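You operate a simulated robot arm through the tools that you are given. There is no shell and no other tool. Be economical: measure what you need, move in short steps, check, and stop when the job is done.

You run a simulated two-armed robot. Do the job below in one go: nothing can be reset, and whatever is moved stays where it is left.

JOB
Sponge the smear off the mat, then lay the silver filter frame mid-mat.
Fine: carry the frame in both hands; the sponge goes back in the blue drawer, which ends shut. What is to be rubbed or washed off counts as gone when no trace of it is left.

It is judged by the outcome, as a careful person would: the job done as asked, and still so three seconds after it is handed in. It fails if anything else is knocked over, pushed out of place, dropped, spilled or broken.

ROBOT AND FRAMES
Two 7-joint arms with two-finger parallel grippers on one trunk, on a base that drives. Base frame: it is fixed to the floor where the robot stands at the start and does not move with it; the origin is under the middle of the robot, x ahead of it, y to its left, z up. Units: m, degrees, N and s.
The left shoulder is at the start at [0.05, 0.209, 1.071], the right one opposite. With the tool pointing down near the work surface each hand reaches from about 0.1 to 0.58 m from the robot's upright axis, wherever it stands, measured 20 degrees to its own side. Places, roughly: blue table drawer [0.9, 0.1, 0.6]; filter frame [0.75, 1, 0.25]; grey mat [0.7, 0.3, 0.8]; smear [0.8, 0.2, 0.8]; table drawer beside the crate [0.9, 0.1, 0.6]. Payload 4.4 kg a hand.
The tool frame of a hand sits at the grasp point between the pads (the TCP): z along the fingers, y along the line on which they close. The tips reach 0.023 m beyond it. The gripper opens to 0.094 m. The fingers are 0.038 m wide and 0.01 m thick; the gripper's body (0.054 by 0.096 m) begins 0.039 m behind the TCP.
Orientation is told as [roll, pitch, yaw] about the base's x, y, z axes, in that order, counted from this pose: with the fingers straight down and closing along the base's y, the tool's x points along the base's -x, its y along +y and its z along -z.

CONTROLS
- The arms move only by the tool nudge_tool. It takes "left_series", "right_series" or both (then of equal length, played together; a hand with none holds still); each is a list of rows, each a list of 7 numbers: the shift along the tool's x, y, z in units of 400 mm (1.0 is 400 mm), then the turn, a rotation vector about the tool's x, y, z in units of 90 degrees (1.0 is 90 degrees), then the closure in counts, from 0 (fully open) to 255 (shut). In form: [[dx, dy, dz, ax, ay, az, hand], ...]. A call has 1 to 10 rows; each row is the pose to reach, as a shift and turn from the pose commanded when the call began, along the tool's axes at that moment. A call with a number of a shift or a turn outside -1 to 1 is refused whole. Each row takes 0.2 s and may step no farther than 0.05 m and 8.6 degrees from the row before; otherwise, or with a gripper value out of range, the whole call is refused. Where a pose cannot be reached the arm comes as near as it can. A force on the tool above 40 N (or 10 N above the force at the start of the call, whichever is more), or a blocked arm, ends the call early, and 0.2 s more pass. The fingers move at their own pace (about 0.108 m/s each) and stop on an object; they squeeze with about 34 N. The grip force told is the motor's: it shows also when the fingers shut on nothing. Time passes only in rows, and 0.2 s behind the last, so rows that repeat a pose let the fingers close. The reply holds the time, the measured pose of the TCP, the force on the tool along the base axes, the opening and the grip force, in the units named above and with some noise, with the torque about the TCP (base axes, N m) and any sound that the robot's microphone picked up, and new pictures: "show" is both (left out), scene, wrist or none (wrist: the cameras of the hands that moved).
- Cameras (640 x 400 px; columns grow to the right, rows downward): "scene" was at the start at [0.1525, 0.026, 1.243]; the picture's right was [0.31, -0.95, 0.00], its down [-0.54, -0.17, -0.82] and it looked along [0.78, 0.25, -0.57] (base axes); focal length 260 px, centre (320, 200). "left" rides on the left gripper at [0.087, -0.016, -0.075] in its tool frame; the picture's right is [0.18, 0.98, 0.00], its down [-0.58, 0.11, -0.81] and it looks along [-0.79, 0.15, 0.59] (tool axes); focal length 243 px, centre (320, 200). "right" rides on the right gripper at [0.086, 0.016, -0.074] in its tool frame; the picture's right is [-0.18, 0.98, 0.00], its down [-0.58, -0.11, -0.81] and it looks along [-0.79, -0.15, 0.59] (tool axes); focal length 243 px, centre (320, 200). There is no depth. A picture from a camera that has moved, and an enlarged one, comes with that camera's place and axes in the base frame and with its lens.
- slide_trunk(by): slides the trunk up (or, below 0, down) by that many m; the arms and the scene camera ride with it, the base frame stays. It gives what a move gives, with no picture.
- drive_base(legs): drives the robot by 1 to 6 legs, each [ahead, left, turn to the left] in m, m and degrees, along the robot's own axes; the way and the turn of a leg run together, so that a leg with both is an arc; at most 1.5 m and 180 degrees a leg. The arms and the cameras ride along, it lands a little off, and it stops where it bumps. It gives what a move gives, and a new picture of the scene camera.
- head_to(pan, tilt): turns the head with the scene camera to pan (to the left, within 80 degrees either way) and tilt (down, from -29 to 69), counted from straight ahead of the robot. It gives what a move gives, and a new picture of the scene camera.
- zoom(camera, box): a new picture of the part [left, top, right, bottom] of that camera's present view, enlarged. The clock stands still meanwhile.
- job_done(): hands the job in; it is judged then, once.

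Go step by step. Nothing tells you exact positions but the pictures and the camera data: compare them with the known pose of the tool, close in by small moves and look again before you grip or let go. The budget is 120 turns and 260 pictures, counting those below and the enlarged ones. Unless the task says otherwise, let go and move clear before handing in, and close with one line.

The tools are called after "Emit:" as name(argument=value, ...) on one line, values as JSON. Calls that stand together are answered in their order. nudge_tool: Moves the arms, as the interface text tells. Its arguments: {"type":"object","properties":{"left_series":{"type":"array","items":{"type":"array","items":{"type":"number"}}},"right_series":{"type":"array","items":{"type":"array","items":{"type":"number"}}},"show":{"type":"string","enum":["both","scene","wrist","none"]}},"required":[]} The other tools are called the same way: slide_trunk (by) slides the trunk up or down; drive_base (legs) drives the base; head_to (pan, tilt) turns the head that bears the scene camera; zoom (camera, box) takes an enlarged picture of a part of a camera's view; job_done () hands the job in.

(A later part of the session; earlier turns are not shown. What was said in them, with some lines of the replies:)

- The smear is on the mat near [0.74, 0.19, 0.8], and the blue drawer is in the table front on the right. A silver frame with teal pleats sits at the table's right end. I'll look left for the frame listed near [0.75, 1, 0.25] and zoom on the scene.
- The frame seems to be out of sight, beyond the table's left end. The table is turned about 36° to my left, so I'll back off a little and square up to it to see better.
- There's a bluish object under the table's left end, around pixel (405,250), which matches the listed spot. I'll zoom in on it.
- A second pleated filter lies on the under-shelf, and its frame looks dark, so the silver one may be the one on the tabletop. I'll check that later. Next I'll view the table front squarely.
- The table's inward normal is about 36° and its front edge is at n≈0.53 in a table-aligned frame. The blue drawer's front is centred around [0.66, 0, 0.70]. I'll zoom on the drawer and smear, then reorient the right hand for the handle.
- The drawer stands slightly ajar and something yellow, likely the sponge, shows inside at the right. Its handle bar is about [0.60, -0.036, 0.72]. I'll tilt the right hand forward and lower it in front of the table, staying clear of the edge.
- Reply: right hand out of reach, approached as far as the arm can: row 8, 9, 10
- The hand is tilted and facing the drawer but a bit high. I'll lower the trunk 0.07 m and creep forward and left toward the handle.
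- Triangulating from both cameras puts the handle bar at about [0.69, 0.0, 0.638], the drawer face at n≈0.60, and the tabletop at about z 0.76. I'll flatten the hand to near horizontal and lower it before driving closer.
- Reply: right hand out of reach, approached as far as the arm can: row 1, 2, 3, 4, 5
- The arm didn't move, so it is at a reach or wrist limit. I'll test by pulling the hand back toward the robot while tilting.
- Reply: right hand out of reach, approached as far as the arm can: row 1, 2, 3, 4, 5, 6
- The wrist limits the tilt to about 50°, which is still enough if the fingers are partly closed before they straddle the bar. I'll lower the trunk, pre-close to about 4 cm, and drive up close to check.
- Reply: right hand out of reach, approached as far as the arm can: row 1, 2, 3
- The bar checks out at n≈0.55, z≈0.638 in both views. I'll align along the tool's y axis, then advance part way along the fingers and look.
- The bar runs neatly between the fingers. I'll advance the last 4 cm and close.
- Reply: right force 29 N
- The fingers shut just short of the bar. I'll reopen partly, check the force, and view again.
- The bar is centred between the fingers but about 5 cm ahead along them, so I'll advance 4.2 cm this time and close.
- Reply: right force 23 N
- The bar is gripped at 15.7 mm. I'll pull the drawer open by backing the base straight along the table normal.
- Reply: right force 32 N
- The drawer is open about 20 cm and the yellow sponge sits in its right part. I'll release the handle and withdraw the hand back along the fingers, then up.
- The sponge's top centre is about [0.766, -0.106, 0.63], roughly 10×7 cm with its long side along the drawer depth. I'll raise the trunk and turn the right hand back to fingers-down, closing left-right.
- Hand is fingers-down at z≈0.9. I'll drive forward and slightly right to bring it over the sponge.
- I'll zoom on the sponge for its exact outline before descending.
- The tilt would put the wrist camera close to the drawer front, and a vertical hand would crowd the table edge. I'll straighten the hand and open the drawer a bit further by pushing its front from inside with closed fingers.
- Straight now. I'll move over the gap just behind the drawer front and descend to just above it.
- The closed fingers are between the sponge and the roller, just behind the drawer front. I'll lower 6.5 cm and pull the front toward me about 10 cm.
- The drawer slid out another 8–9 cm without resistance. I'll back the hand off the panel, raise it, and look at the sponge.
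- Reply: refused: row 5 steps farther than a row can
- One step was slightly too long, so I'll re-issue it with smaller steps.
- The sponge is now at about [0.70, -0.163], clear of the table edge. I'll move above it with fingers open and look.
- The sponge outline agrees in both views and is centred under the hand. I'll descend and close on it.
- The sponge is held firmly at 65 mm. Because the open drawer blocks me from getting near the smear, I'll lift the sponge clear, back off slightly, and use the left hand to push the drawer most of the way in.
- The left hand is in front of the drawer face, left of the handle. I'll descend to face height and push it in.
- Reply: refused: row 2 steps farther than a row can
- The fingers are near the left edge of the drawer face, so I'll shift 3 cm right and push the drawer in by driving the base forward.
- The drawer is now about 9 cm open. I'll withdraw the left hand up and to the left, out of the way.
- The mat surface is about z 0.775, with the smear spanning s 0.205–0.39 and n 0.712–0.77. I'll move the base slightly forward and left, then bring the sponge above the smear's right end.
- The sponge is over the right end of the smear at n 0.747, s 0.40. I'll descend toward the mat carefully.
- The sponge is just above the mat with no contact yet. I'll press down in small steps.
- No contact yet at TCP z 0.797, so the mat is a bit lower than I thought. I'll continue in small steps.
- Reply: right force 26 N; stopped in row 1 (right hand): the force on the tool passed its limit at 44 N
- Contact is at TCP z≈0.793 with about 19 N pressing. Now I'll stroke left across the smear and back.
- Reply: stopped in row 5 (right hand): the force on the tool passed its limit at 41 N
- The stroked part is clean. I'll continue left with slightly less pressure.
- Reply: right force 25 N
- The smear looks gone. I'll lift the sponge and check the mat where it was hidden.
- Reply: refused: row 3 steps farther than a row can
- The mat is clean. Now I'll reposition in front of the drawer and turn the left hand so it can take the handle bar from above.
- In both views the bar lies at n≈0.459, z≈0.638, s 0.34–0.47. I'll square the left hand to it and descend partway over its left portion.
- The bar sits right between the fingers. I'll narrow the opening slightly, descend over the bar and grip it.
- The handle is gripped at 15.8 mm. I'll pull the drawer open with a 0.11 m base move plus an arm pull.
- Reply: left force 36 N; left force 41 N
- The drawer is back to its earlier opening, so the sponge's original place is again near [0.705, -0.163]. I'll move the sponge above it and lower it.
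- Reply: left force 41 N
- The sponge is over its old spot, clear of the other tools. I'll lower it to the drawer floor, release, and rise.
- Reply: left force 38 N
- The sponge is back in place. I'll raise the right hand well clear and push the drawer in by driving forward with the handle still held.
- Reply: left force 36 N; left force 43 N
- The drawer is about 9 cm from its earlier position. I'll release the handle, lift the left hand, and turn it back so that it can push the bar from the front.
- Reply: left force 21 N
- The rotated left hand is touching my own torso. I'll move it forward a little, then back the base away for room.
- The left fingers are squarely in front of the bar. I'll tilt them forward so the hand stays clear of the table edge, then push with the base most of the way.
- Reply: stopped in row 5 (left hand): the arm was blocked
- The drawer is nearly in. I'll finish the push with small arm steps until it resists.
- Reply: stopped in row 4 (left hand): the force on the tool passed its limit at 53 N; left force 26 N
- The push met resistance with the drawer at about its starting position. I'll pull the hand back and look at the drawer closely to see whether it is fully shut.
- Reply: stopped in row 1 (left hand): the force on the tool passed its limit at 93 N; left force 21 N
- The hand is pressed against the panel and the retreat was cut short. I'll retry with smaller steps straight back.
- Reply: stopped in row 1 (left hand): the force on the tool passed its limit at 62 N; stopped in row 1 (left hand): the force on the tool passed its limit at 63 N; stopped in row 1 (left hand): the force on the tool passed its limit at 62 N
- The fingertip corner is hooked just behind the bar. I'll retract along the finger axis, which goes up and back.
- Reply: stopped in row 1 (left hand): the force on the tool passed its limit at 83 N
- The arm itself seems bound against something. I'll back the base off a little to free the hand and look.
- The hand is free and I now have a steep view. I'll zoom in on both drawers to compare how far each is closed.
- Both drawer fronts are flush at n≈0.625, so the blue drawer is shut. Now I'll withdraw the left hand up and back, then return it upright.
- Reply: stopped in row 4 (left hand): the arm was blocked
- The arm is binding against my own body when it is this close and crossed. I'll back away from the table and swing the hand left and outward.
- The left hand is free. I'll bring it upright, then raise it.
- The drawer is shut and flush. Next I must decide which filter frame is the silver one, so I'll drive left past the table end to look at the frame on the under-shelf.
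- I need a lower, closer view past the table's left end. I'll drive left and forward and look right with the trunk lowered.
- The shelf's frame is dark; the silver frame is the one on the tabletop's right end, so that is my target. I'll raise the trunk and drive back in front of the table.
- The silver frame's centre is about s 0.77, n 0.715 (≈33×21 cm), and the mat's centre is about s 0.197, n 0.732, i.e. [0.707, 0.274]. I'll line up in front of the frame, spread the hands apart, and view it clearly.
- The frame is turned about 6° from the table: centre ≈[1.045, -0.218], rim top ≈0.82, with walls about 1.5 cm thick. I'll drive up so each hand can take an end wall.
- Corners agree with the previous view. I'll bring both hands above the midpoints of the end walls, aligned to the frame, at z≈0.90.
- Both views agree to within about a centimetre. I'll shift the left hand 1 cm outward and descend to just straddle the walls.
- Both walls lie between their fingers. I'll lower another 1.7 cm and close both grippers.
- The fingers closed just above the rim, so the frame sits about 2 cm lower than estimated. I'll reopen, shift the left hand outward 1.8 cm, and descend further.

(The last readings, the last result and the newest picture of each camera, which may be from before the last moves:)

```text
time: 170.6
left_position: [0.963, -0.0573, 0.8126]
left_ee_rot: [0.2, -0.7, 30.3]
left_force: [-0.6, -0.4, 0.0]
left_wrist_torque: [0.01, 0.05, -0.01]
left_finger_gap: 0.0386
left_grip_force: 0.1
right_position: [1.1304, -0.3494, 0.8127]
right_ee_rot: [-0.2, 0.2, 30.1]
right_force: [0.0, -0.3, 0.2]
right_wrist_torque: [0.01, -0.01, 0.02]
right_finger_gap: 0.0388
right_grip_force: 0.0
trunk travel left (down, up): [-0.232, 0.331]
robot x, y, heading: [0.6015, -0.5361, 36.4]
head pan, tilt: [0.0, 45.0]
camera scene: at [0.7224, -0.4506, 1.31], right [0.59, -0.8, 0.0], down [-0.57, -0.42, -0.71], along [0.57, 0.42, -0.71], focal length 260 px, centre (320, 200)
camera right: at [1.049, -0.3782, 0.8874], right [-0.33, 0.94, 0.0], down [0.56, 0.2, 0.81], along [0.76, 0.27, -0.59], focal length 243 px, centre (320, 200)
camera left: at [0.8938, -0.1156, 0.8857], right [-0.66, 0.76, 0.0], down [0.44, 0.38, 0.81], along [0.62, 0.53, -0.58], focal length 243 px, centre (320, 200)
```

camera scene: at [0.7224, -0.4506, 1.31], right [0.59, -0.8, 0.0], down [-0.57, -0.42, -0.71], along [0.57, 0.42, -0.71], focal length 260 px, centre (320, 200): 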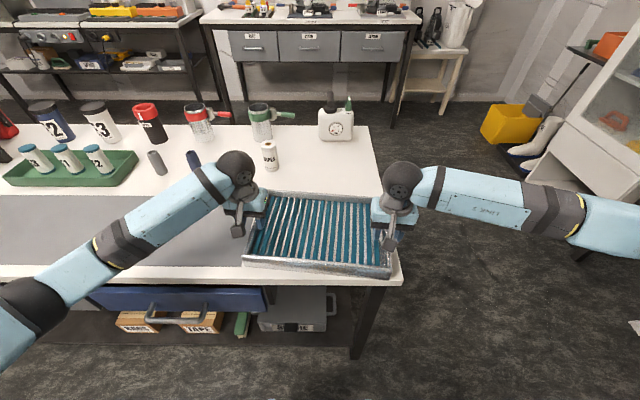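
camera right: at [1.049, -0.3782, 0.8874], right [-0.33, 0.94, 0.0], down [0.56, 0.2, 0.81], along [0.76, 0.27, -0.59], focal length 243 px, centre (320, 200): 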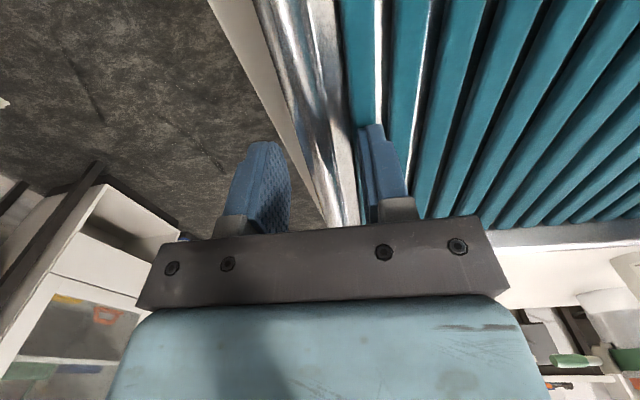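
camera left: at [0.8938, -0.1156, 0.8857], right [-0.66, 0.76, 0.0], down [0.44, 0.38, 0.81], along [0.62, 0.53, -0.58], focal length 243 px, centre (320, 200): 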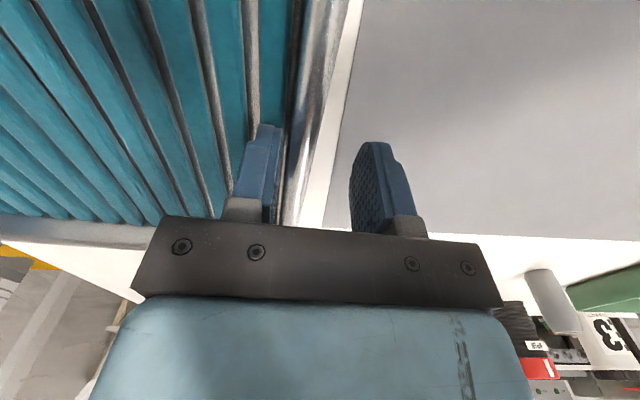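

The walls now run clearly between the fingers. I'll lower about 1.5 cm more with a small left correction, then close.

Emit:
nudge_tool(left_series=[[0, -0.008, 0.015, 0, 0, 0, 150], [0, -0.01, 0.028, 0, 0, 0, 150], [0, -0.01, 0.038, 0, 0, 0, 150], [0, -0.01, 0.038, 0, 0, 0, 255], [0, -0.01, 0.038, 0, 0, 0, 255], [0, -0.01, 0.038, 0, 0, 0, 255]], right_series=[[0, 0, 0.015, 0, 0, 0, 150], [0, 0, 0.028, 0, 0, 0, 150], [0, 0, 0.038, 0, 0, 0, 150], [0, 0, 0.038, 0, 0, 0, 255], [0, 0, 0.038, 0, 0, 0, 255], [0, 0, 0.038, 0, 0, 0, 255]])

```text
time: 171.8
left_position: [0.9654, -0.065, 0.8035]
left_ee_rot: [-0.3, -1.3, 30.1]
left_force: [-2.7, 0.1, 17.0]
left_wrist_torque: [-0.35, 1.52, 0.38]
left_finger_gap: 0.0119
left_grip_force: 34.3
right_position: [1.1304, -0.3479, 0.8032]
right_ee_rot: [0.4, -0.5, 30.4]
right_force: [0.2, -2.6, 15.9]
right_wrist_torque: [-1.18, 0.78, -0.03]
right_finger_gap: 0.0118
right_grip_force: 34.3
trunk travel left (down, up): [-0.232, 0.331]
robot x, y, heading: [0.6015, -0.5358, 36.8]
head pan, tilt: [0.0, 45.0]
stopped in row 5 (left hand): the force on the tool passed its limit at 42 N (the readings are from after the stop); the commanded pose is now the measured one
camera scene: at [0.7198, -0.4528, 1.3104], right [0.59, -0.8, 0.0], down [-0.57, -0.42, -0.71], along [0.57, 0.42, -0.7], focal length 260 px, centre (320, 200)
camera right: at [1.0478, -0.378, 0.8779], right [-0.34, 0.94, 0.01], down [0.55, 0.19, 0.81], along [0.76, 0.28, -0.59], focal length 243 px, centre (320, 200)
camera left: at [0.8958, -0.1227, 0.875], right [-0.65, 0.76, -0.01], down [0.43, 0.38, 0.82], along [0.62, 0.53, -0.58], focal length 243 px, centre (320, 200)
```

scene: 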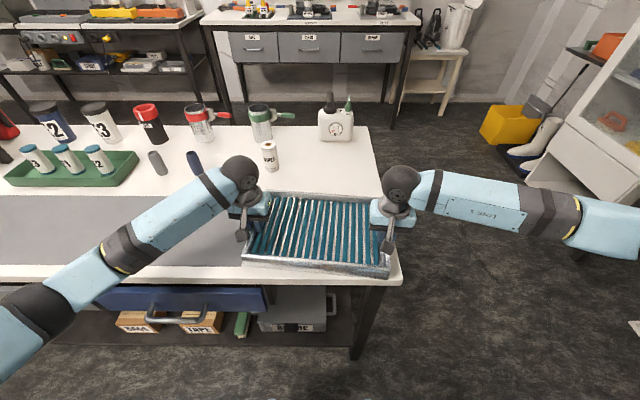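
right: 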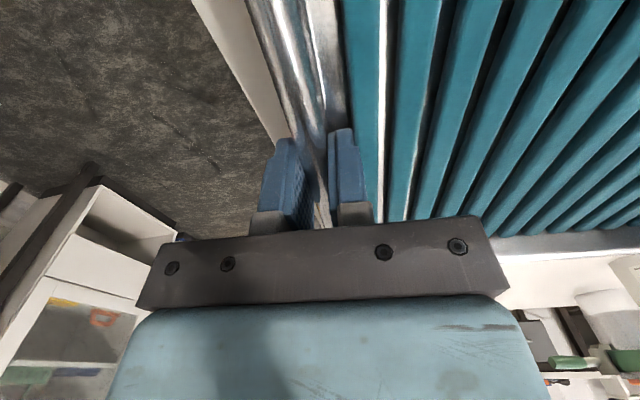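
left: 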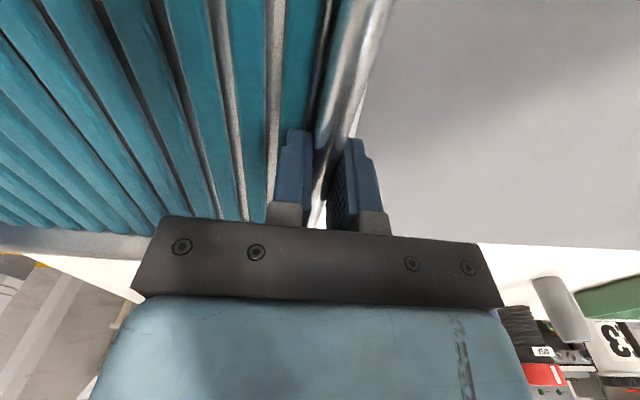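

Both walls are gripped at 12 mm. I'll lift both hands together a few centimetres and check the forces.

Emit:
nudge_tool(left_series=[[0, 0, -0.02, 0, 0, 0, 255], [0, 0, -0.05, 0, 0, 0, 255], [0, 0, -0.08, 0, 0, 0, 255]], right_series=[[0, 0, -0.02, 0, 0, 0, 255], [0, 0, -0.05, 0, 0, 0, 255], [0, 0, -0.08, 0, 0, 0, 255]], show="scene")

Emit:
zoom(camera="scene", box=[210, 140, 430, 290])

```text
time: 172.6
left_position: [0.965, -0.0631, 0.8314]
left_ee_rot: [-0.5, -0.9, 30.0]
left_force: [7.5, -13.3, -2.8]
left_wrist_torque: [0.53, -0.12, 0.55]
left_finger_gap: 0.0121
left_grip_force: 33.9
right_position: [1.1298, -0.3477, 0.832]
right_ee_rot: [0.4, -0.1, 30.5]
right_force: [-7.9, 14.7, -3.0]
right_wrist_torque: [-0.53, 0.2, -0.86]
right_finger_gap: 0.0119
right_grip_force: 34.1
trunk travel left (down, up): [-0.232, 0.331]
robot x, y, heading: [0.5998, -0.5384, 36.5]
head pan, tilt: [0.0, 45.0]
camera scene: at [0.7228, -0.4504, 1.3098], right [0.59, -0.8, 0.0], down [-0.57, -0.42, -0.71], along [0.57, 0.42, -0.71], focal length 260 px, centre (320, 200)
```

scene: 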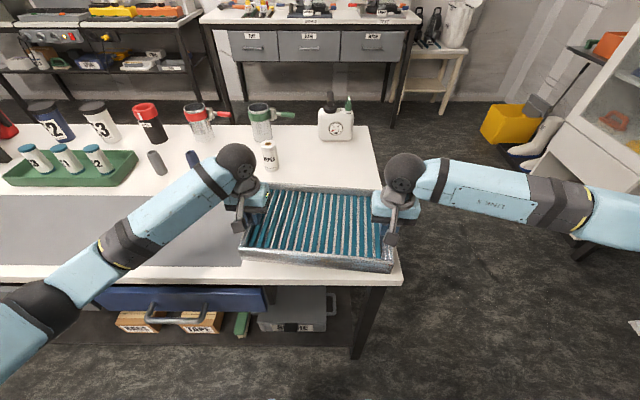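

```text
2.67 times, centred on (320, 215) of scene
camera zoom: at [0.7228, -0.4504, 1.3098], right [0.59, -0.8, 0.0], down [-0.57, -0.42, -0.71], along [0.57, 0.42, -0.71], focal length 694 px, centre (320, 160)
```

zoom: 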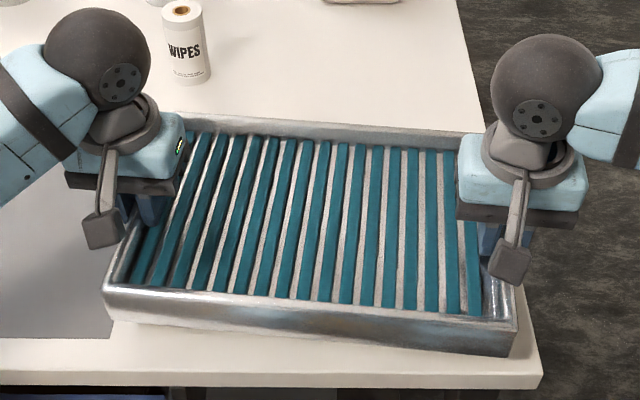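

The frame is up, level and light (~0.6 kg). I'll lift it 12 cm more, then drive left with a 6° turn to bring it squarely over the mat's centre.

Emit:
nudge_tool(left_series=[[0, 0, -0.06, 0, 0, 0, 255], [0, 0, -0.12, 0, 0, 0, 255], [0, 0, -0.18, 0, 0, 0, 255], [0, 0, -0.24, 0, 0, 0, 255], [0, 0, -0.28, 0, 0, 0, 255]], right_series=[[0, 0, -0.06, 0, 0, 0, 255], [0, 0, -0.12, 0, 0, 0, 255], [0, 0, -0.18, 0, 0, 0, 255], [0, 0, -0.24, 0, 0, 0, 255], [0, 0, -0.28, 0, 0, 0, 255]], show="scene")

```text
time: 173.8
left_position: [0.964, -0.0644, 0.9447]
left_ee_rot: [-0.4, -0.9, 30.0]
left_force: [22.2, -29.1, -4.3]
left_wrist_torque: [0.19, 0.12, 1.27]
left_finger_gap: 0.0121
left_grip_force: 33.8
right_position: [1.1305, -0.3472, 0.9443]
right_ee_rot: [0.4, -0.2, 30.3]
right_force: [-22.1, 29.9, -1.6]
right_wrist_torque: [0.2, 0.15, 0.06]
right_finger_gap: 0.012
right_grip_force: 34.1
trunk travel left (down, up): [-0.232, 0.331]
robot x, y, heading: [0.5966, -0.5369, 36.7]
head pan, tilt: [0.0, 45.0]
camera scene: at [0.7226, -0.4505, 1.3099], right [0.59, -0.8, 0.0], down [-0.57, -0.42, -0.71], along [0.57, 0.42, -0.71], focal length 260 px, centre (320, 200)
```

scene: 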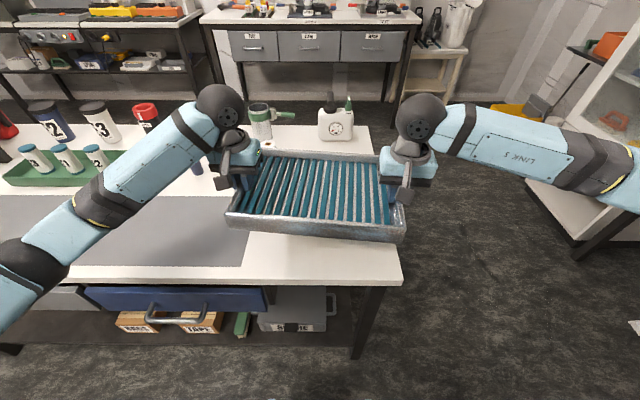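

Internal pull between the hands has grown to about 37 N, so I'll bring the hands together by about a millimetre each before driving.

Emit:
nudge_tool(left_series=[[0, -0.003, 0, 0, 0, 0, 255]], right_series=[[0, 0.003, 0, 0, 0, 0, 255]], show="none")

```text
time: 174.2
left_position: [0.9641, -0.0643, 0.945]
left_ee_rot: [-0.2, -0.8, 30.1]
left_force: [18.3, -18.9, -3.7]
left_wrist_torque: [-0.05, 0.3, 1.16]
left_finger_gap: 0.0122
left_grip_force: 34.0
right_position: [1.1305, -0.347, 0.9429]
right_ee_rot: [0.3, -0.1, 30.5]
right_force: [-18.9, 17.8, -2.5]
right_wrist_torque: [0.26, -0.05, 0.98]
right_finger_gap: 0.012
right_grip_force: 33.9
trunk travel left (down, up): [-0.232, 0.331]
robot x, y, heading: [0.6016, -0.5416, 36.6]
head pan, tilt: [0.0, 45.0]
```

Emit:
nudge_tool(left_series=[[-0.001, -0.004, 0, 0, 0, 0, 255]], right_series=[[0.001, 0.004, 0, 0, 0, 0, 255]], show="none")

Emit:
drive_base(legs=[[0.02, 0.535, 6.0]])

```text
time: 174.6
left_position: [0.9659, -0.0635, 0.9432]
left_ee_rot: [-0.2, -0.9, 30.3]
left_force: [7.6, 0.0, -3.1]
left_wrist_torque: [0.06, 0.09, 0.7]
left_finger_gap: 0.0118
left_grip_force: 33.6
right_position: [1.1312, -0.3468, 0.9437]
right_ee_rot: [0.0, -0.1, 30.3]
right_force: [-7.6, -1.8, -2.9]
right_wrist_torque: [-0.09, 0.03, 1.42]
right_finger_gap: 0.0119
right_grip_force: 33.6
trunk travel left (down, up): [-0.232, 0.331]
robot x, y, heading: [0.6008, -0.5353, 36.5]
head pan, tilt: [0.0, 45.0]
```

```text
time: 176.5
left_position: [0.9017, 0.0197, 0.9435]
left_ee_rot: [-0.2, -0.7, 31.4]
left_force: [0.7, -1.2, -2.2]
left_wrist_torque: [0.11, -0.05, 0.12]
left_finger_gap: 0.012
left_grip_force: 33.6
right_position: [1.0721, -0.2597, 0.9441]
right_ee_rot: [0.1, -0.2, 31.3]
right_force: [-1.3, 0.5, -3.9]
right_wrist_torque: [-0.21, 0.12, 0.36]
right_finger_gap: 0.0118
right_grip_force: 33.5
trunk travel left (down, up): [-0.232, 0.331]
robot x, y, heading: [0.5463, -0.4583, 37.3]
head pan, tilt: [0.0, 45.0]
stopped in leg 1: the force on the tool passed its limit at 41 N (the readings are from after the stop); the commanded pose is now the measured one
camera scene: at [0.6667, -0.3698, 1.3099], right [0.61, -0.79, 0.0], down [-0.56, -0.43, -0.71], along [0.56, 0.43, -0.71], focal length 260 px, centre (320, 200)
```

scene: 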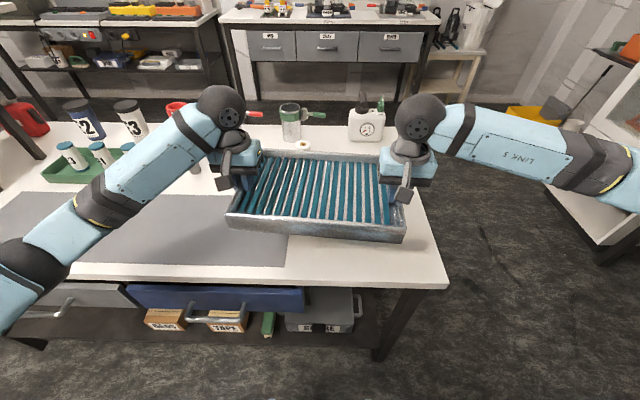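

The drive stopped on a brief force peak, and the load has now settled near zero. I'll continue in shorter legs.

Emit:
drive_base(legs=[[0.01, 0.15, 1.7], [0.01, 0.15, 1.7]])

```text
time: 180.1
left_position: [0.6871, 0.2935, 0.9431]
left_ee_rot: [-0.2, -0.8, 35.1]
left_force: [2.7, 1.6, -2.7]
left_wrist_torque: [0.14, 0.09, 0.28]
left_finger_gap: 0.0121
left_grip_force: 33.6
right_position: [0.8778, 0.0261, 0.9439]
right_ee_rot: [0.1, -0.1, 35.1]
right_force: [-2.6, -2.1, -2.9]
right_wrist_torque: [-0.09, 0.02, 0.82]
right_finger_gap: 0.0121
right_grip_force: 34.4
trunk travel left (down, up): [-0.232, 0.331]
robot x, y, heading: [0.3683, -0.2096, 41.3]
head pan, tilt: [0.0, 45.0]
camera scene: at [0.4801, -0.1116, 1.3099], right [0.66, -0.75, 0.0], down [-0.53, -0.47, -0.71], along [0.53, 0.47, -0.71], focal length 260 px, centre (320, 200)
```

scene: 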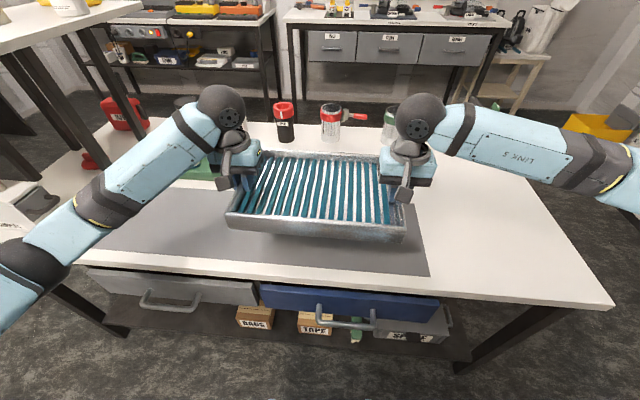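

Good progress, with low forces. The frame centre is at about [0.794, 0.168] and the target is [0.72, 0.293], so one more short leg follows.

Emit:
drive_base(legs=[[0.028, 0.13, 1.2]])

Emit:
zoom(camera="scene", box=[20, 120, 580, 330])

```text
time: 181.9
left_position: [0.6134, 0.4149, 0.9432]
left_ee_rot: [-0.2, -0.8, 36.3]
left_force: [2.5, 1.4, -3.4]
left_wrist_torque: [0.08, 0.23, 0.24]
left_finger_gap: 0.0119
left_grip_force: 34.3
right_position: [0.8079, 0.1511, 0.9437]
right_ee_rot: [0.0, -0.1, 36.2]
right_force: [-3.1, -2.0, -1.5]
right_wrist_torque: [-0.04, -0.09, 0.74]
right_finger_gap: 0.0119
right_grip_force: 33.9
trunk travel left (down, up): [-0.232, 0.331]
robot x, y, heading: [0.3019, -0.0893, 42.4]
head pan, tilt: [0.0, 45.0]
camera scene: at [0.4127, 0.0053, 1.3099], right [0.67, -0.74, 0.0], down [-0.52, -0.48, -0.71], along [0.52, 0.48, -0.71], focal length 260 px, centre (320, 200)
```

scene: 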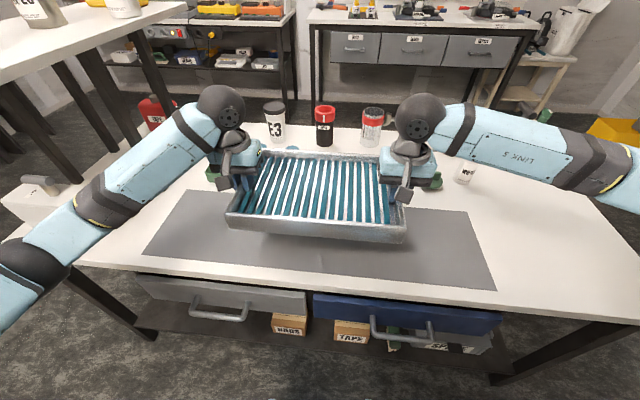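

```text
1.14 times, centred on (300, 225) of scene
camera zoom: at [0.4127, 0.0053, 1.3099], right [0.67, -0.74, 0.0], down [-0.52, -0.48, -0.71], along [0.52, 0.48, -0.71], focal length 297 px, centre (343, 171)
```

zoom: 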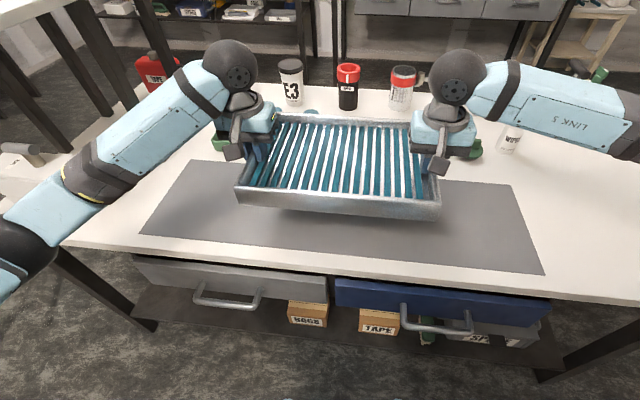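

The frame's centre is at about [0.722, 0.291], within a centimetre of the mat's centre, and it is squared. I'll lower both hands together to just above the mat.

Emit:
nudge_tool(left_series=[[0, 0, 0.06, 0, 0, 0, 255], [0, 0, 0.12, 0, 0, 0, 255], [0, 0, 0.18, 0, 0, 0, 255], [0, 0, 0.24, 0, 0, 0, 255], [0, 0, 0.29, 0, 0, 0, 255], [0, 0, 0.318, 0, 0, 0, 255]], right_series=[[0, 0, 0.06, 0, 0, 0, 255], [0, 0, 0.12, 0, 0, 0, 255], [0, 0, 0.18, 0, 0, 0, 255], [0, 0, 0.24, 0, 0, 0, 255], [0, 0, 0.29, 0, 0, 0, 255], [0, 0, 0.318, 0, 0, 0, 255]], show="scene")

Emit:
zoom(camera="scene", box=[120, 120, 520, 320])

```text
time: 183.3
left_position: [0.6152, 0.4157, 0.8165]
left_ee_rot: [-0.1, -0.8, 36.2]
left_force: [-11.2, 2.5, -4.3]
left_wrist_torque: [0.38, 0.16, -1.4]
left_finger_gap: 0.0119
left_grip_force: 34.1
right_position: [0.807, 0.1494, 0.8143]
right_ee_rot: [0.0, -0.2, 36.1]
right_force: [11.7, -1.6, -0.6]
right_wrist_torque: [-0.09, 0.18, -1.39]
right_finger_gap: 0.0121
right_grip_force: 34.0
trunk travel left (down, up): [-0.232, 0.331]
robot x, y, heading: [0.3012, -0.0943, 42.4]
head pan, tilt: [0.0, 45.0]
camera scene: at [0.4129, 0.0051, 1.31], right [0.67, -0.74, 0.0], down [-0.52, -0.48, -0.71], along [0.52, 0.48, -0.71], focal length 260 px, centre (320, 200)
```

scene: 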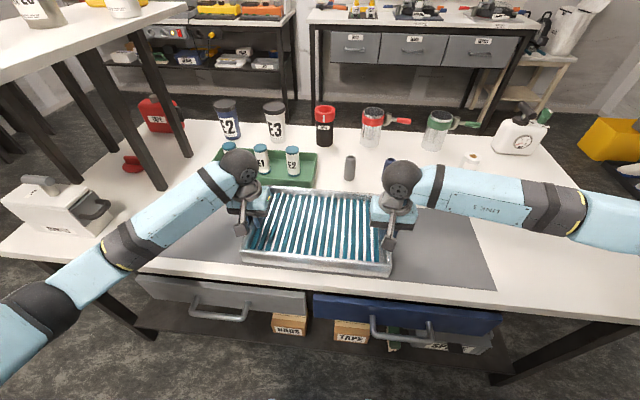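

```text
1.60 times, centred on (320, 220) of scene
camera zoom: at [0.4129, 0.0051, 1.31], right [0.67, -0.74, 0.0], down [-0.52, -0.48, -0.71], along [0.52, 0.48, -0.71], focal length 416 px, centre (320, 168)
```

zoom: 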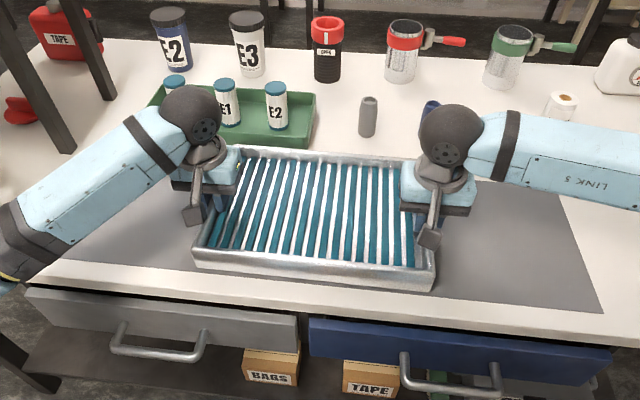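

The frame is about 1 cm too near the front edge and about 1 cm too far right. I'll shift both hands 11 mm forward and 12 mm left, then lower until it touches.

Emit:
nudge_tool(left_series=[[-0.01, 0.01, 0, 0, 0, 0, 255], [-0.02, 0.02, 0, 0, 0, 0, 255], [-0.028, 0.03, 0, 0, 0, 0, 255], [-0.028, 0.03, 0.01, 0, 0, 0, 255], [-0.028, 0.03, 0.018, 0, 0, 0, 255]], right_series=[[-0.01, 0.01, 0, 0, 0, 0, 255], [-0.02, 0.02, 0, 0, 0, 0, 255], [-0.028, 0.03, 0, 0, 0, 0, 255], [-0.028, 0.03, 0.01, 0, 0, 0, 255], [-0.028, 0.03, 0.018, 0, 0, 0, 255]], show="none")

```text
time: 184.5
left_position: [0.6187, 0.4323, 0.8087]
left_ee_rot: [-0.2, -0.8, 36.3]
left_force: [-9.7, 0.4, -4.5]
left_wrist_torque: [0.13, 0.59, -1.18]
left_finger_gap: 0.0119
left_grip_force: 34.4
right_position: [0.8111, 0.166, 0.808]
right_ee_rot: [0.1, -0.2, 36.2]
right_force: [9.2, -0.4, -0.3]
right_wrist_torque: [0.2, -0.29, -1.04]
right_finger_gap: 0.0121
right_grip_force: 33.9
trunk travel left (down, up): [-0.232, 0.331]
robot x, y, heading: [0.2991, -0.0945, 42.3]
head pan, tilt: [0.0, 45.0]
```

Emit:
nudge_tool(left_series=[[0, 0, 0.006, 0, 0, 0, 255], [0, 0, 0.009, 0, 0, 0, 255]], right_series=[[0, 0, 0.006, 0, 0, 0, 255], [0, 0, 0.009, 0, 0, 0, 255]], show="scene")

Emit:
zoom(camera="scene", box=[200, 170, 440, 290])

```text
time: 185.1
left_position: [0.6179, 0.4308, 0.8059]
left_ee_rot: [-0.2, -0.8, 36.1]
left_force: [-6.8, -2.1, -3.9]
left_wrist_torque: [0.45, 0.16, -1.15]
left_finger_gap: 0.0117
left_grip_force: 33.7
right_position: [0.8095, 0.1661, 0.8056]
right_ee_rot: [0.1, -0.1, 36.2]
right_force: [6.1, 2.3, -1.4]
right_wrist_torque: [0.01, 0.3, -0.99]
right_finger_gap: 0.0117
right_grip_force: 34.0
trunk travel left (down, up): [-0.232, 0.331]
robot x, y, heading: [0.3021, -0.0962, 42.1]
head pan, tilt: [0.0, 45.0]
camera scene: at [0.4129, 0.005, 1.3099], right [0.67, -0.74, 0.0], down [-0.52, -0.48, -0.71], along [0.52, 0.48, -0.71], focal length 260 px, centre (320, 200)
```

scene: 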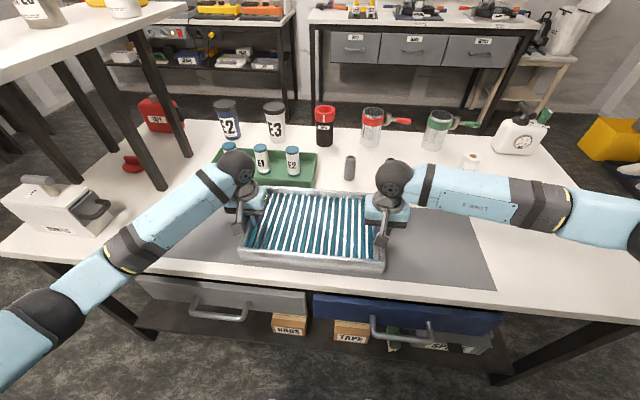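

```text
2.67 times, centred on (320, 230) of scene
camera zoom: at [0.4129, 0.005, 1.3099], right [0.67, -0.74, 0.0], down [-0.52, -0.48, -0.71], along [0.52, 0.48, -0.71], focal length 694 px, centre (320, 120)
```

zoom: 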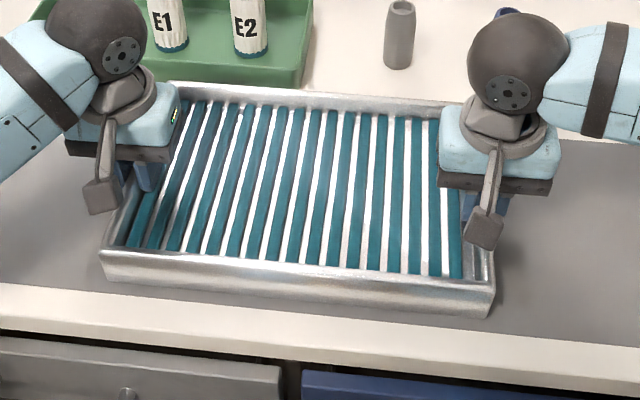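

The frame is now centred with a strip of mat visible in front. I'll lower in 1–2 mm steps until it makes contact.

Emit:
nudge_tool(left_series=[[0, 0, 0.005, 0, 0, 0, 255]], right_series=[[0, 0, 0.005, 0, 0, 0, 255]], show="none")

Emit:
nudge_tool(left_series=[[0, 0, 0.005, 0, 0, 0, 255]], right_series=[[0, 0, 0.005, 0, 0, 0, 255]], show="none")

Emit:
nudge_tool(left_series=[[0, 0, 0.004, 0, 0, 0, 255]], right_series=[[0, 0, 0.004, 0, 0, 0, 255]], show="none")

```text
time: 185.5
left_position: [0.6176, 0.4327, 0.8048]
left_ee_rot: [-0.2, -0.9, 36.3]
left_force: [-3.0, -3.2, -3.4]
left_wrist_torque: [0.41, -0.07, -1.02]
left_finger_gap: 0.0117
left_grip_force: 33.5
right_position: [0.8107, 0.1672, 0.8027]
right_ee_rot: [0.1, -0.1, 36.2]
right_force: [4.0, 2.3, 1.6]
right_wrist_torque: [0.06, -0.02, -0.81]
right_finger_gap: 0.0119
right_grip_force: 34.0
trunk travel left (down, up): [-0.232, 0.331]
robot x, y, heading: [0.3031, -0.0961, 42.3]
head pan, tilt: [0.0, 45.0]
```

```text
time: 185.9
left_position: [0.6175, 0.4323, 0.8041]
left_ee_rot: [-0.1, -1.0, 36.4]
left_force: [-2.8, -3.1, -0.7]
left_wrist_torque: [0.7, -0.82, -1.09]
left_finger_gap: 0.0119
left_grip_force: 33.6
right_position: [0.8104, 0.1661, 0.8028]
right_ee_rot: [0.2, -0.3, 36.2]
right_force: [5.0, 3.4, 7.6]
right_wrist_torque: [0.15, -0.54, -0.66]
right_finger_gap: 0.0119
right_grip_force: 33.9
trunk travel left (down, up): [-0.232, 0.331]
robot x, y, heading: [0.3004, -0.0945, 42.2]
head pan, tilt: [0.0, 45.0]
```

```text
time: 186.3
left_position: [0.6171, 0.4322, 0.8036]
left_ee_rot: [-0.2, -1.1, 36.3]
left_force: [-0.6, 2.3, 13.5]
left_wrist_torque: [0.06, 0.27, -1.18]
left_finger_gap: 0.012
left_grip_force: 33.9
right_position: [0.8101, 0.1657, 0.8022]
right_ee_rot: [0.1, -0.2, 36.1]
right_force: [10.4, 4.6, 14.5]
right_wrist_torque: [0.03, -0.38, -0.41]
right_finger_gap: 0.012
right_grip_force: 34.2
trunk travel left (down, up): [-0.232, 0.331]
robot x, y, heading: [0.3019, -0.0977, 42.4]
head pan, tilt: [0.0, 45.0]
```

The frame rests on the mat on both sides. I'll open both grippers gently and rise straight up.

Emit:
nudge_tool(left_series=[[0, 0, 0, 0, 0, 0, 150], [0, 0, 0, 0, 0, 0, 150], [0, 0, -0.03, 0, 0, 0, 150], [0, 0, -0.08, 0, 0, 0, 150], [0, 0, -0.16, 0, 0, 0, 150], [0, 0, -0.26, 0, 0, 0, 150], [0, 0, -0.36, 0, 0, 0, 150]], right_series=[[0, 0, 0, 0, 0, 0, 150], [0, 0, 0, 0, 0, 0, 150], [0, 0, -0.03, 0, 0, 0, 150], [0, 0, -0.08, 0, 0, 0, 150], [0, 0, -0.16, 0, 0, 0, 150], [0, 0, -0.26, 0, 0, 0, 150], [0, 0, -0.36, 0, 0, 0, 150]], show="scene")

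Emit:
zoom(camera="scene", box=[120, 150, 520, 350])

```text
time: 187.9
left_position: [0.6142, 0.4318, 0.9443]
left_ee_rot: [-0.1, -0.8, 36.3]
left_force: [-0.8, -0.1, 0.0]
left_wrist_torque: [0.01, 0.02, 0.0]
left_finger_gap: 0.0385
left_grip_force: 0.1
right_position: [0.8096, 0.1661, 0.9421]
right_ee_rot: [0.0, -0.2, 36.2]
right_force: [0.5, -0.5, -0.1]
right_wrist_torque: [0.01, 0.01, 0.0]
right_finger_gap: 0.039
right_grip_force: 0.1
trunk travel left (down, up): [-0.232, 0.331]
robot x, y, heading: [0.3041, -0.0923, 42.5]
head pan, tilt: [0.0, 45.0]
camera scene: at [0.4119, 0.0041, 1.31], right [0.67, -0.74, 0.0], down [-0.52, -0.48, -0.71], along [0.52, 0.48, -0.71], focal length 260 px, centre (320, 200)
```

scene: 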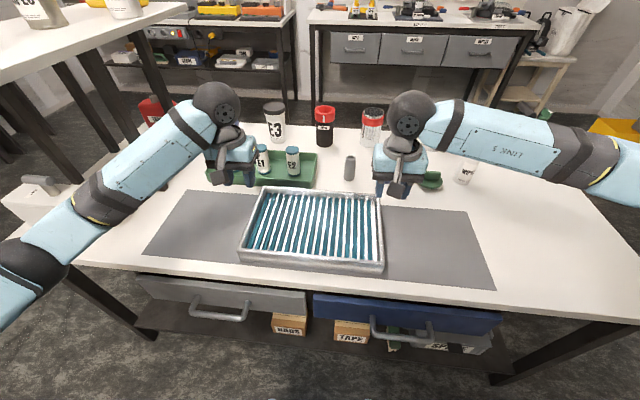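

```text
1.60 times, centred on (320, 250) of scene
camera zoom: at [0.4119, 0.0041, 1.31], right [0.67, -0.74, 0.0], down [-0.52, -0.48, -0.71], along [0.52, 0.48, -0.71], focal length 416 px, centre (320, 120)
```

zoom: 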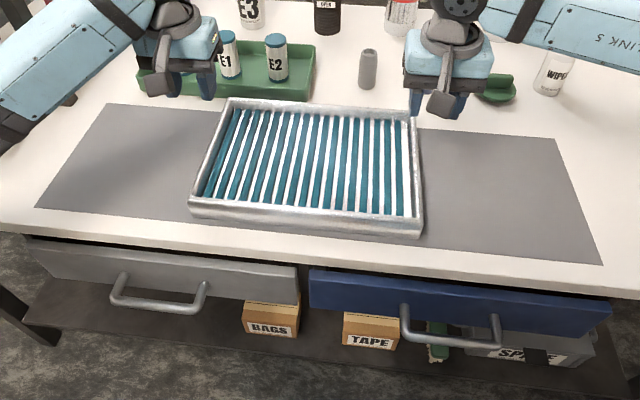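

The frame lies centred on the clean mat, and the blue drawer front is flush with its neighbour. I'll raise the hands and back away to be clear.

Emit:
nudge_tool(left_series=[[0, 0, -0.1, 0, 0, 0, 150], [0, 0, -0.2, 0, 0, 0, 150]], right_series=[[0, 0, -0.1, 0, 0, 0, 150], [0, 0, -0.2, 0, 0, 0, 150]], show="none")

Emit:
drive_base(legs=[[-0.45, 0, 0]])

Emit:
zoom(camera="scene", box=[160, 60, 480, 260])

```text
time: 188.5
left_position: [0.6165, 0.4318, 1.0266]
left_ee_rot: [-0.1, -0.8, 36.4]
left_force: [0.1, -0.1, -0.9]
left_wrist_torque: [-0.03, 0.0, 0.0]
left_finger_gap: 0.0389
left_grip_force: 0.2
right_position: [0.8116, 0.1643, 1.0213]
right_ee_rot: [0.2, -0.1, 36.2]
right_force: [0.2, 0.0, 1.3]
right_wrist_torque: [-0.01, 0.02, 0.01]
right_finger_gap: 0.0386
right_grip_force: 0.0
trunk travel left (down, up): [-0.232, 0.331]
robot x, y, heading: [0.3035, -0.0945, 42.7]
head pan, tilt: [0.0, 45.0]
```

```text
time: 191.2
left_position: [0.2789, 0.1227, 1.0254]
left_ee_rot: [-0.1, -1.0, 36.1]
left_force: [0.0, -1.0, 0.2]
left_wrist_torque: [0.0, -0.02, 0.01]
left_finger_gap: 0.039
left_grip_force: 0.1
right_position: [0.4726, -0.1442, 1.022]
right_ee_rot: [0.2, -0.1, 36.0]
right_force: [-0.3, -0.8, 0.3]
right_wrist_torque: [0.0, -0.04, 0.01]
right_finger_gap: 0.0389
right_grip_force: 0.1
trunk travel left (down, up): [-0.232, 0.331]
robot x, y, heading: [-0.0355, -0.4044, 42.4]
head pan, tilt: [0.0, 45.0]
camera scene: at [0.0731, -0.3046, 1.3101], right [0.67, -0.74, 0.0], down [-0.52, -0.47, -0.71], along [0.52, 0.47, -0.71], focal length 260 px, centre (320, 200)
```

scene: 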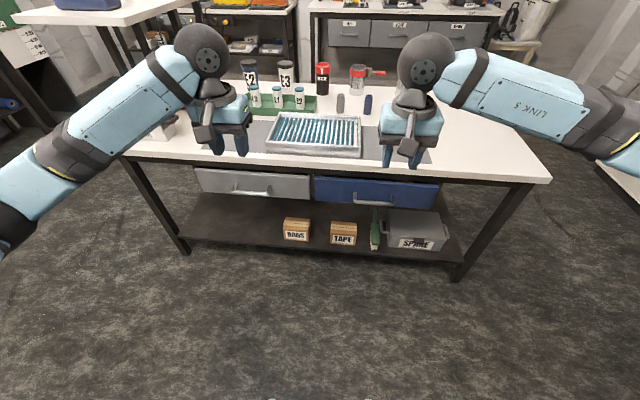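

```text
2.00 times, centred on (320, 160) of scene
camera zoom: at [0.0731, -0.3046, 1.3101], right [0.67, -0.74, 0.0], down [-0.52, -0.47, -0.71], along [0.52, 0.47, -0.71], focal length 520 px, centre (320, 280)
```

zoom: 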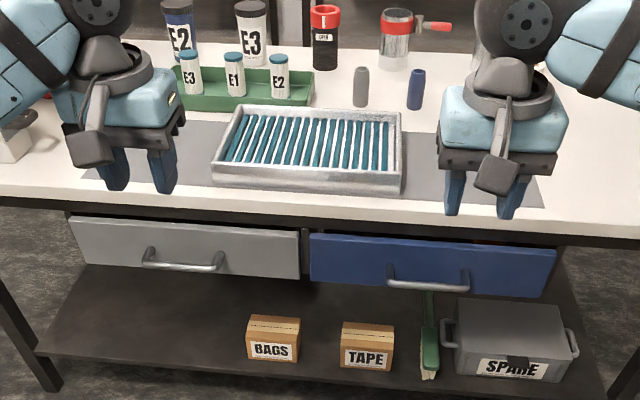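

Everything looks in place. Before handing in, I'll look closely at the blue drawer's edges to be sure it is fully shut.

Emit:
zoom(camera="scene", box=[180, 150, 460, 220])

Emit:
slide_trunk(by=-0.2)

Emit:
head_to(pan=0, tilt=30)

Emit:
zoom(camera="scene", box=[180, 120, 480, 280])

```text
2.29 times, centred on (320, 185) of scene
camera zoom: at [0.0731, -0.3046, 1.3101], right [0.67, -0.74, 0.0], down [-0.52, -0.47, -0.71], along [0.52, 0.47, -0.71], focal length 595 px, centre (320, 234)
```

zoom: 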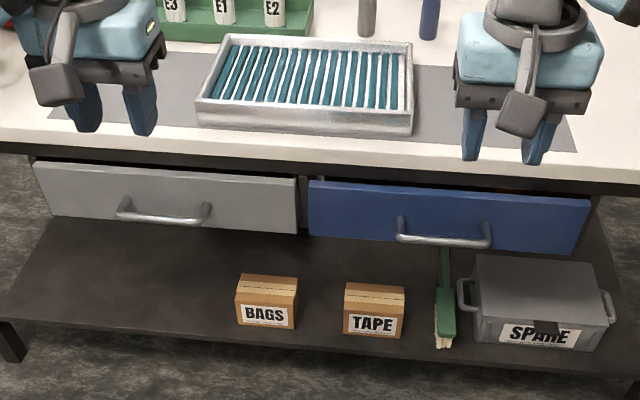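

```text
time: 193.4
left_position: [0.2789, 0.1223, 0.8251]
left_ee_rot: [-0.1, -0.9, 36.1]
left_force: [0.3, 0.2, 0.3]
left_wrist_torque: [-0.02, 0.0, -0.01]
left_finger_gap: 0.0388
left_grip_force: 0.1
right_position: [0.4732, -0.1457, 0.8198]
right_ee_rot: [0.2, 0.0, 36.0]
right_force: [0.3, 0.0, 0.6]
right_wrist_torque: [-0.03, -0.04, 0.02]
right_finger_gap: 0.0385
right_grip_force: 0.0
trunk travel left (down, up): [-0.032, 0.531]
robot x, y, heading: [-0.0364, -0.4014, 42.3]
head pan, tilt: [0.0, 45.0]
```

```text
time: 194.2
left_position: [0.2784, 0.1214, 0.8261]
left_ee_rot: [-0.1, -0.8, 36.1]
left_force: [0.5, -1.1, -0.3]
left_wrist_torque: [-0.02, 0.01, -0.03]
left_finger_gap: 0.0387
left_grip_force: 0.1
right_position: [0.4723, -0.1439, 0.8212]
right_ee_rot: [0.1, -0.1, 36.0]
right_force: [-0.3, 0.0, 0.3]
right_wrist_torque: [-0.02, -0.01, 0.0]
right_finger_gap: 0.0388
right_grip_force: 0.1
trunk travel left (down, up): [-0.032, 0.531]
robot x, y, heading: [-0.0415, -0.4028, 42.2]
head pan, tilt: [0.0, 30.0]
camera scene: at [0.0802, -0.2982, 1.1326], right [0.67, -0.74, 0.0], down [-0.37, -0.34, -0.87], along [0.64, 0.58, -0.5], focal length 260 px, centre (320, 200)
```

scene: 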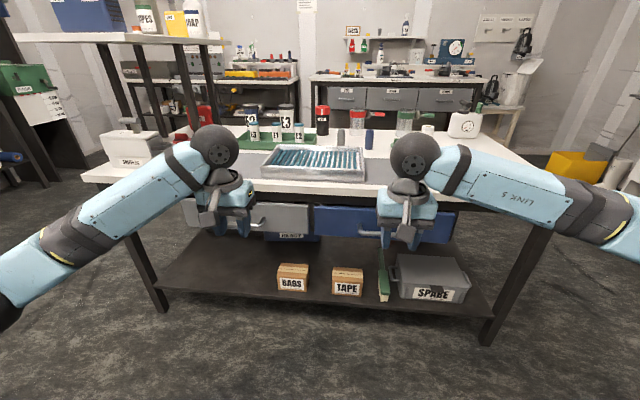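

```text
2.13 times, centred on (330, 200) of scene
camera zoom: at [0.0802, -0.2982, 1.1326], right [0.67, -0.74, 0.0], down [-0.37, -0.34, -0.87], along [0.64, 0.58, -0.5], focal length 555 px, centre (299, 200)
```

zoom: 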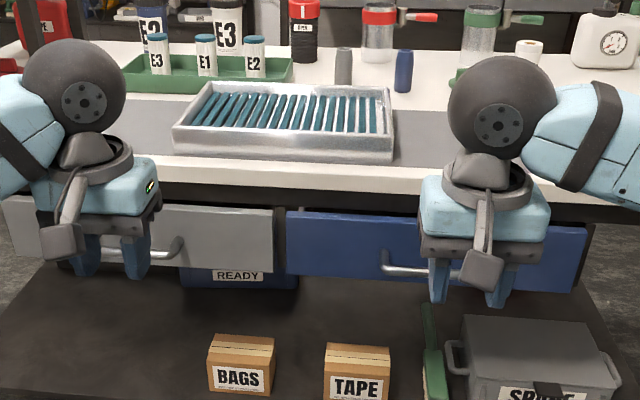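

The blue drawer's front and handle line up with the grey drawer's (within a few mm). The smear is gone, the frame lies mid-mat and both hands are clear, so I'm handing in.

Emit:
job_done()

```text
The job is handed in.
```

I sponged the smear off the mat and put the sponge back in the blue drawer, now pushed shut. Both hands then carried the silver filter frame to the middle of the mat. The frame listed near [0.75, 1, 0.25] turned out to be dark, so I used the silver one from the table's right end.
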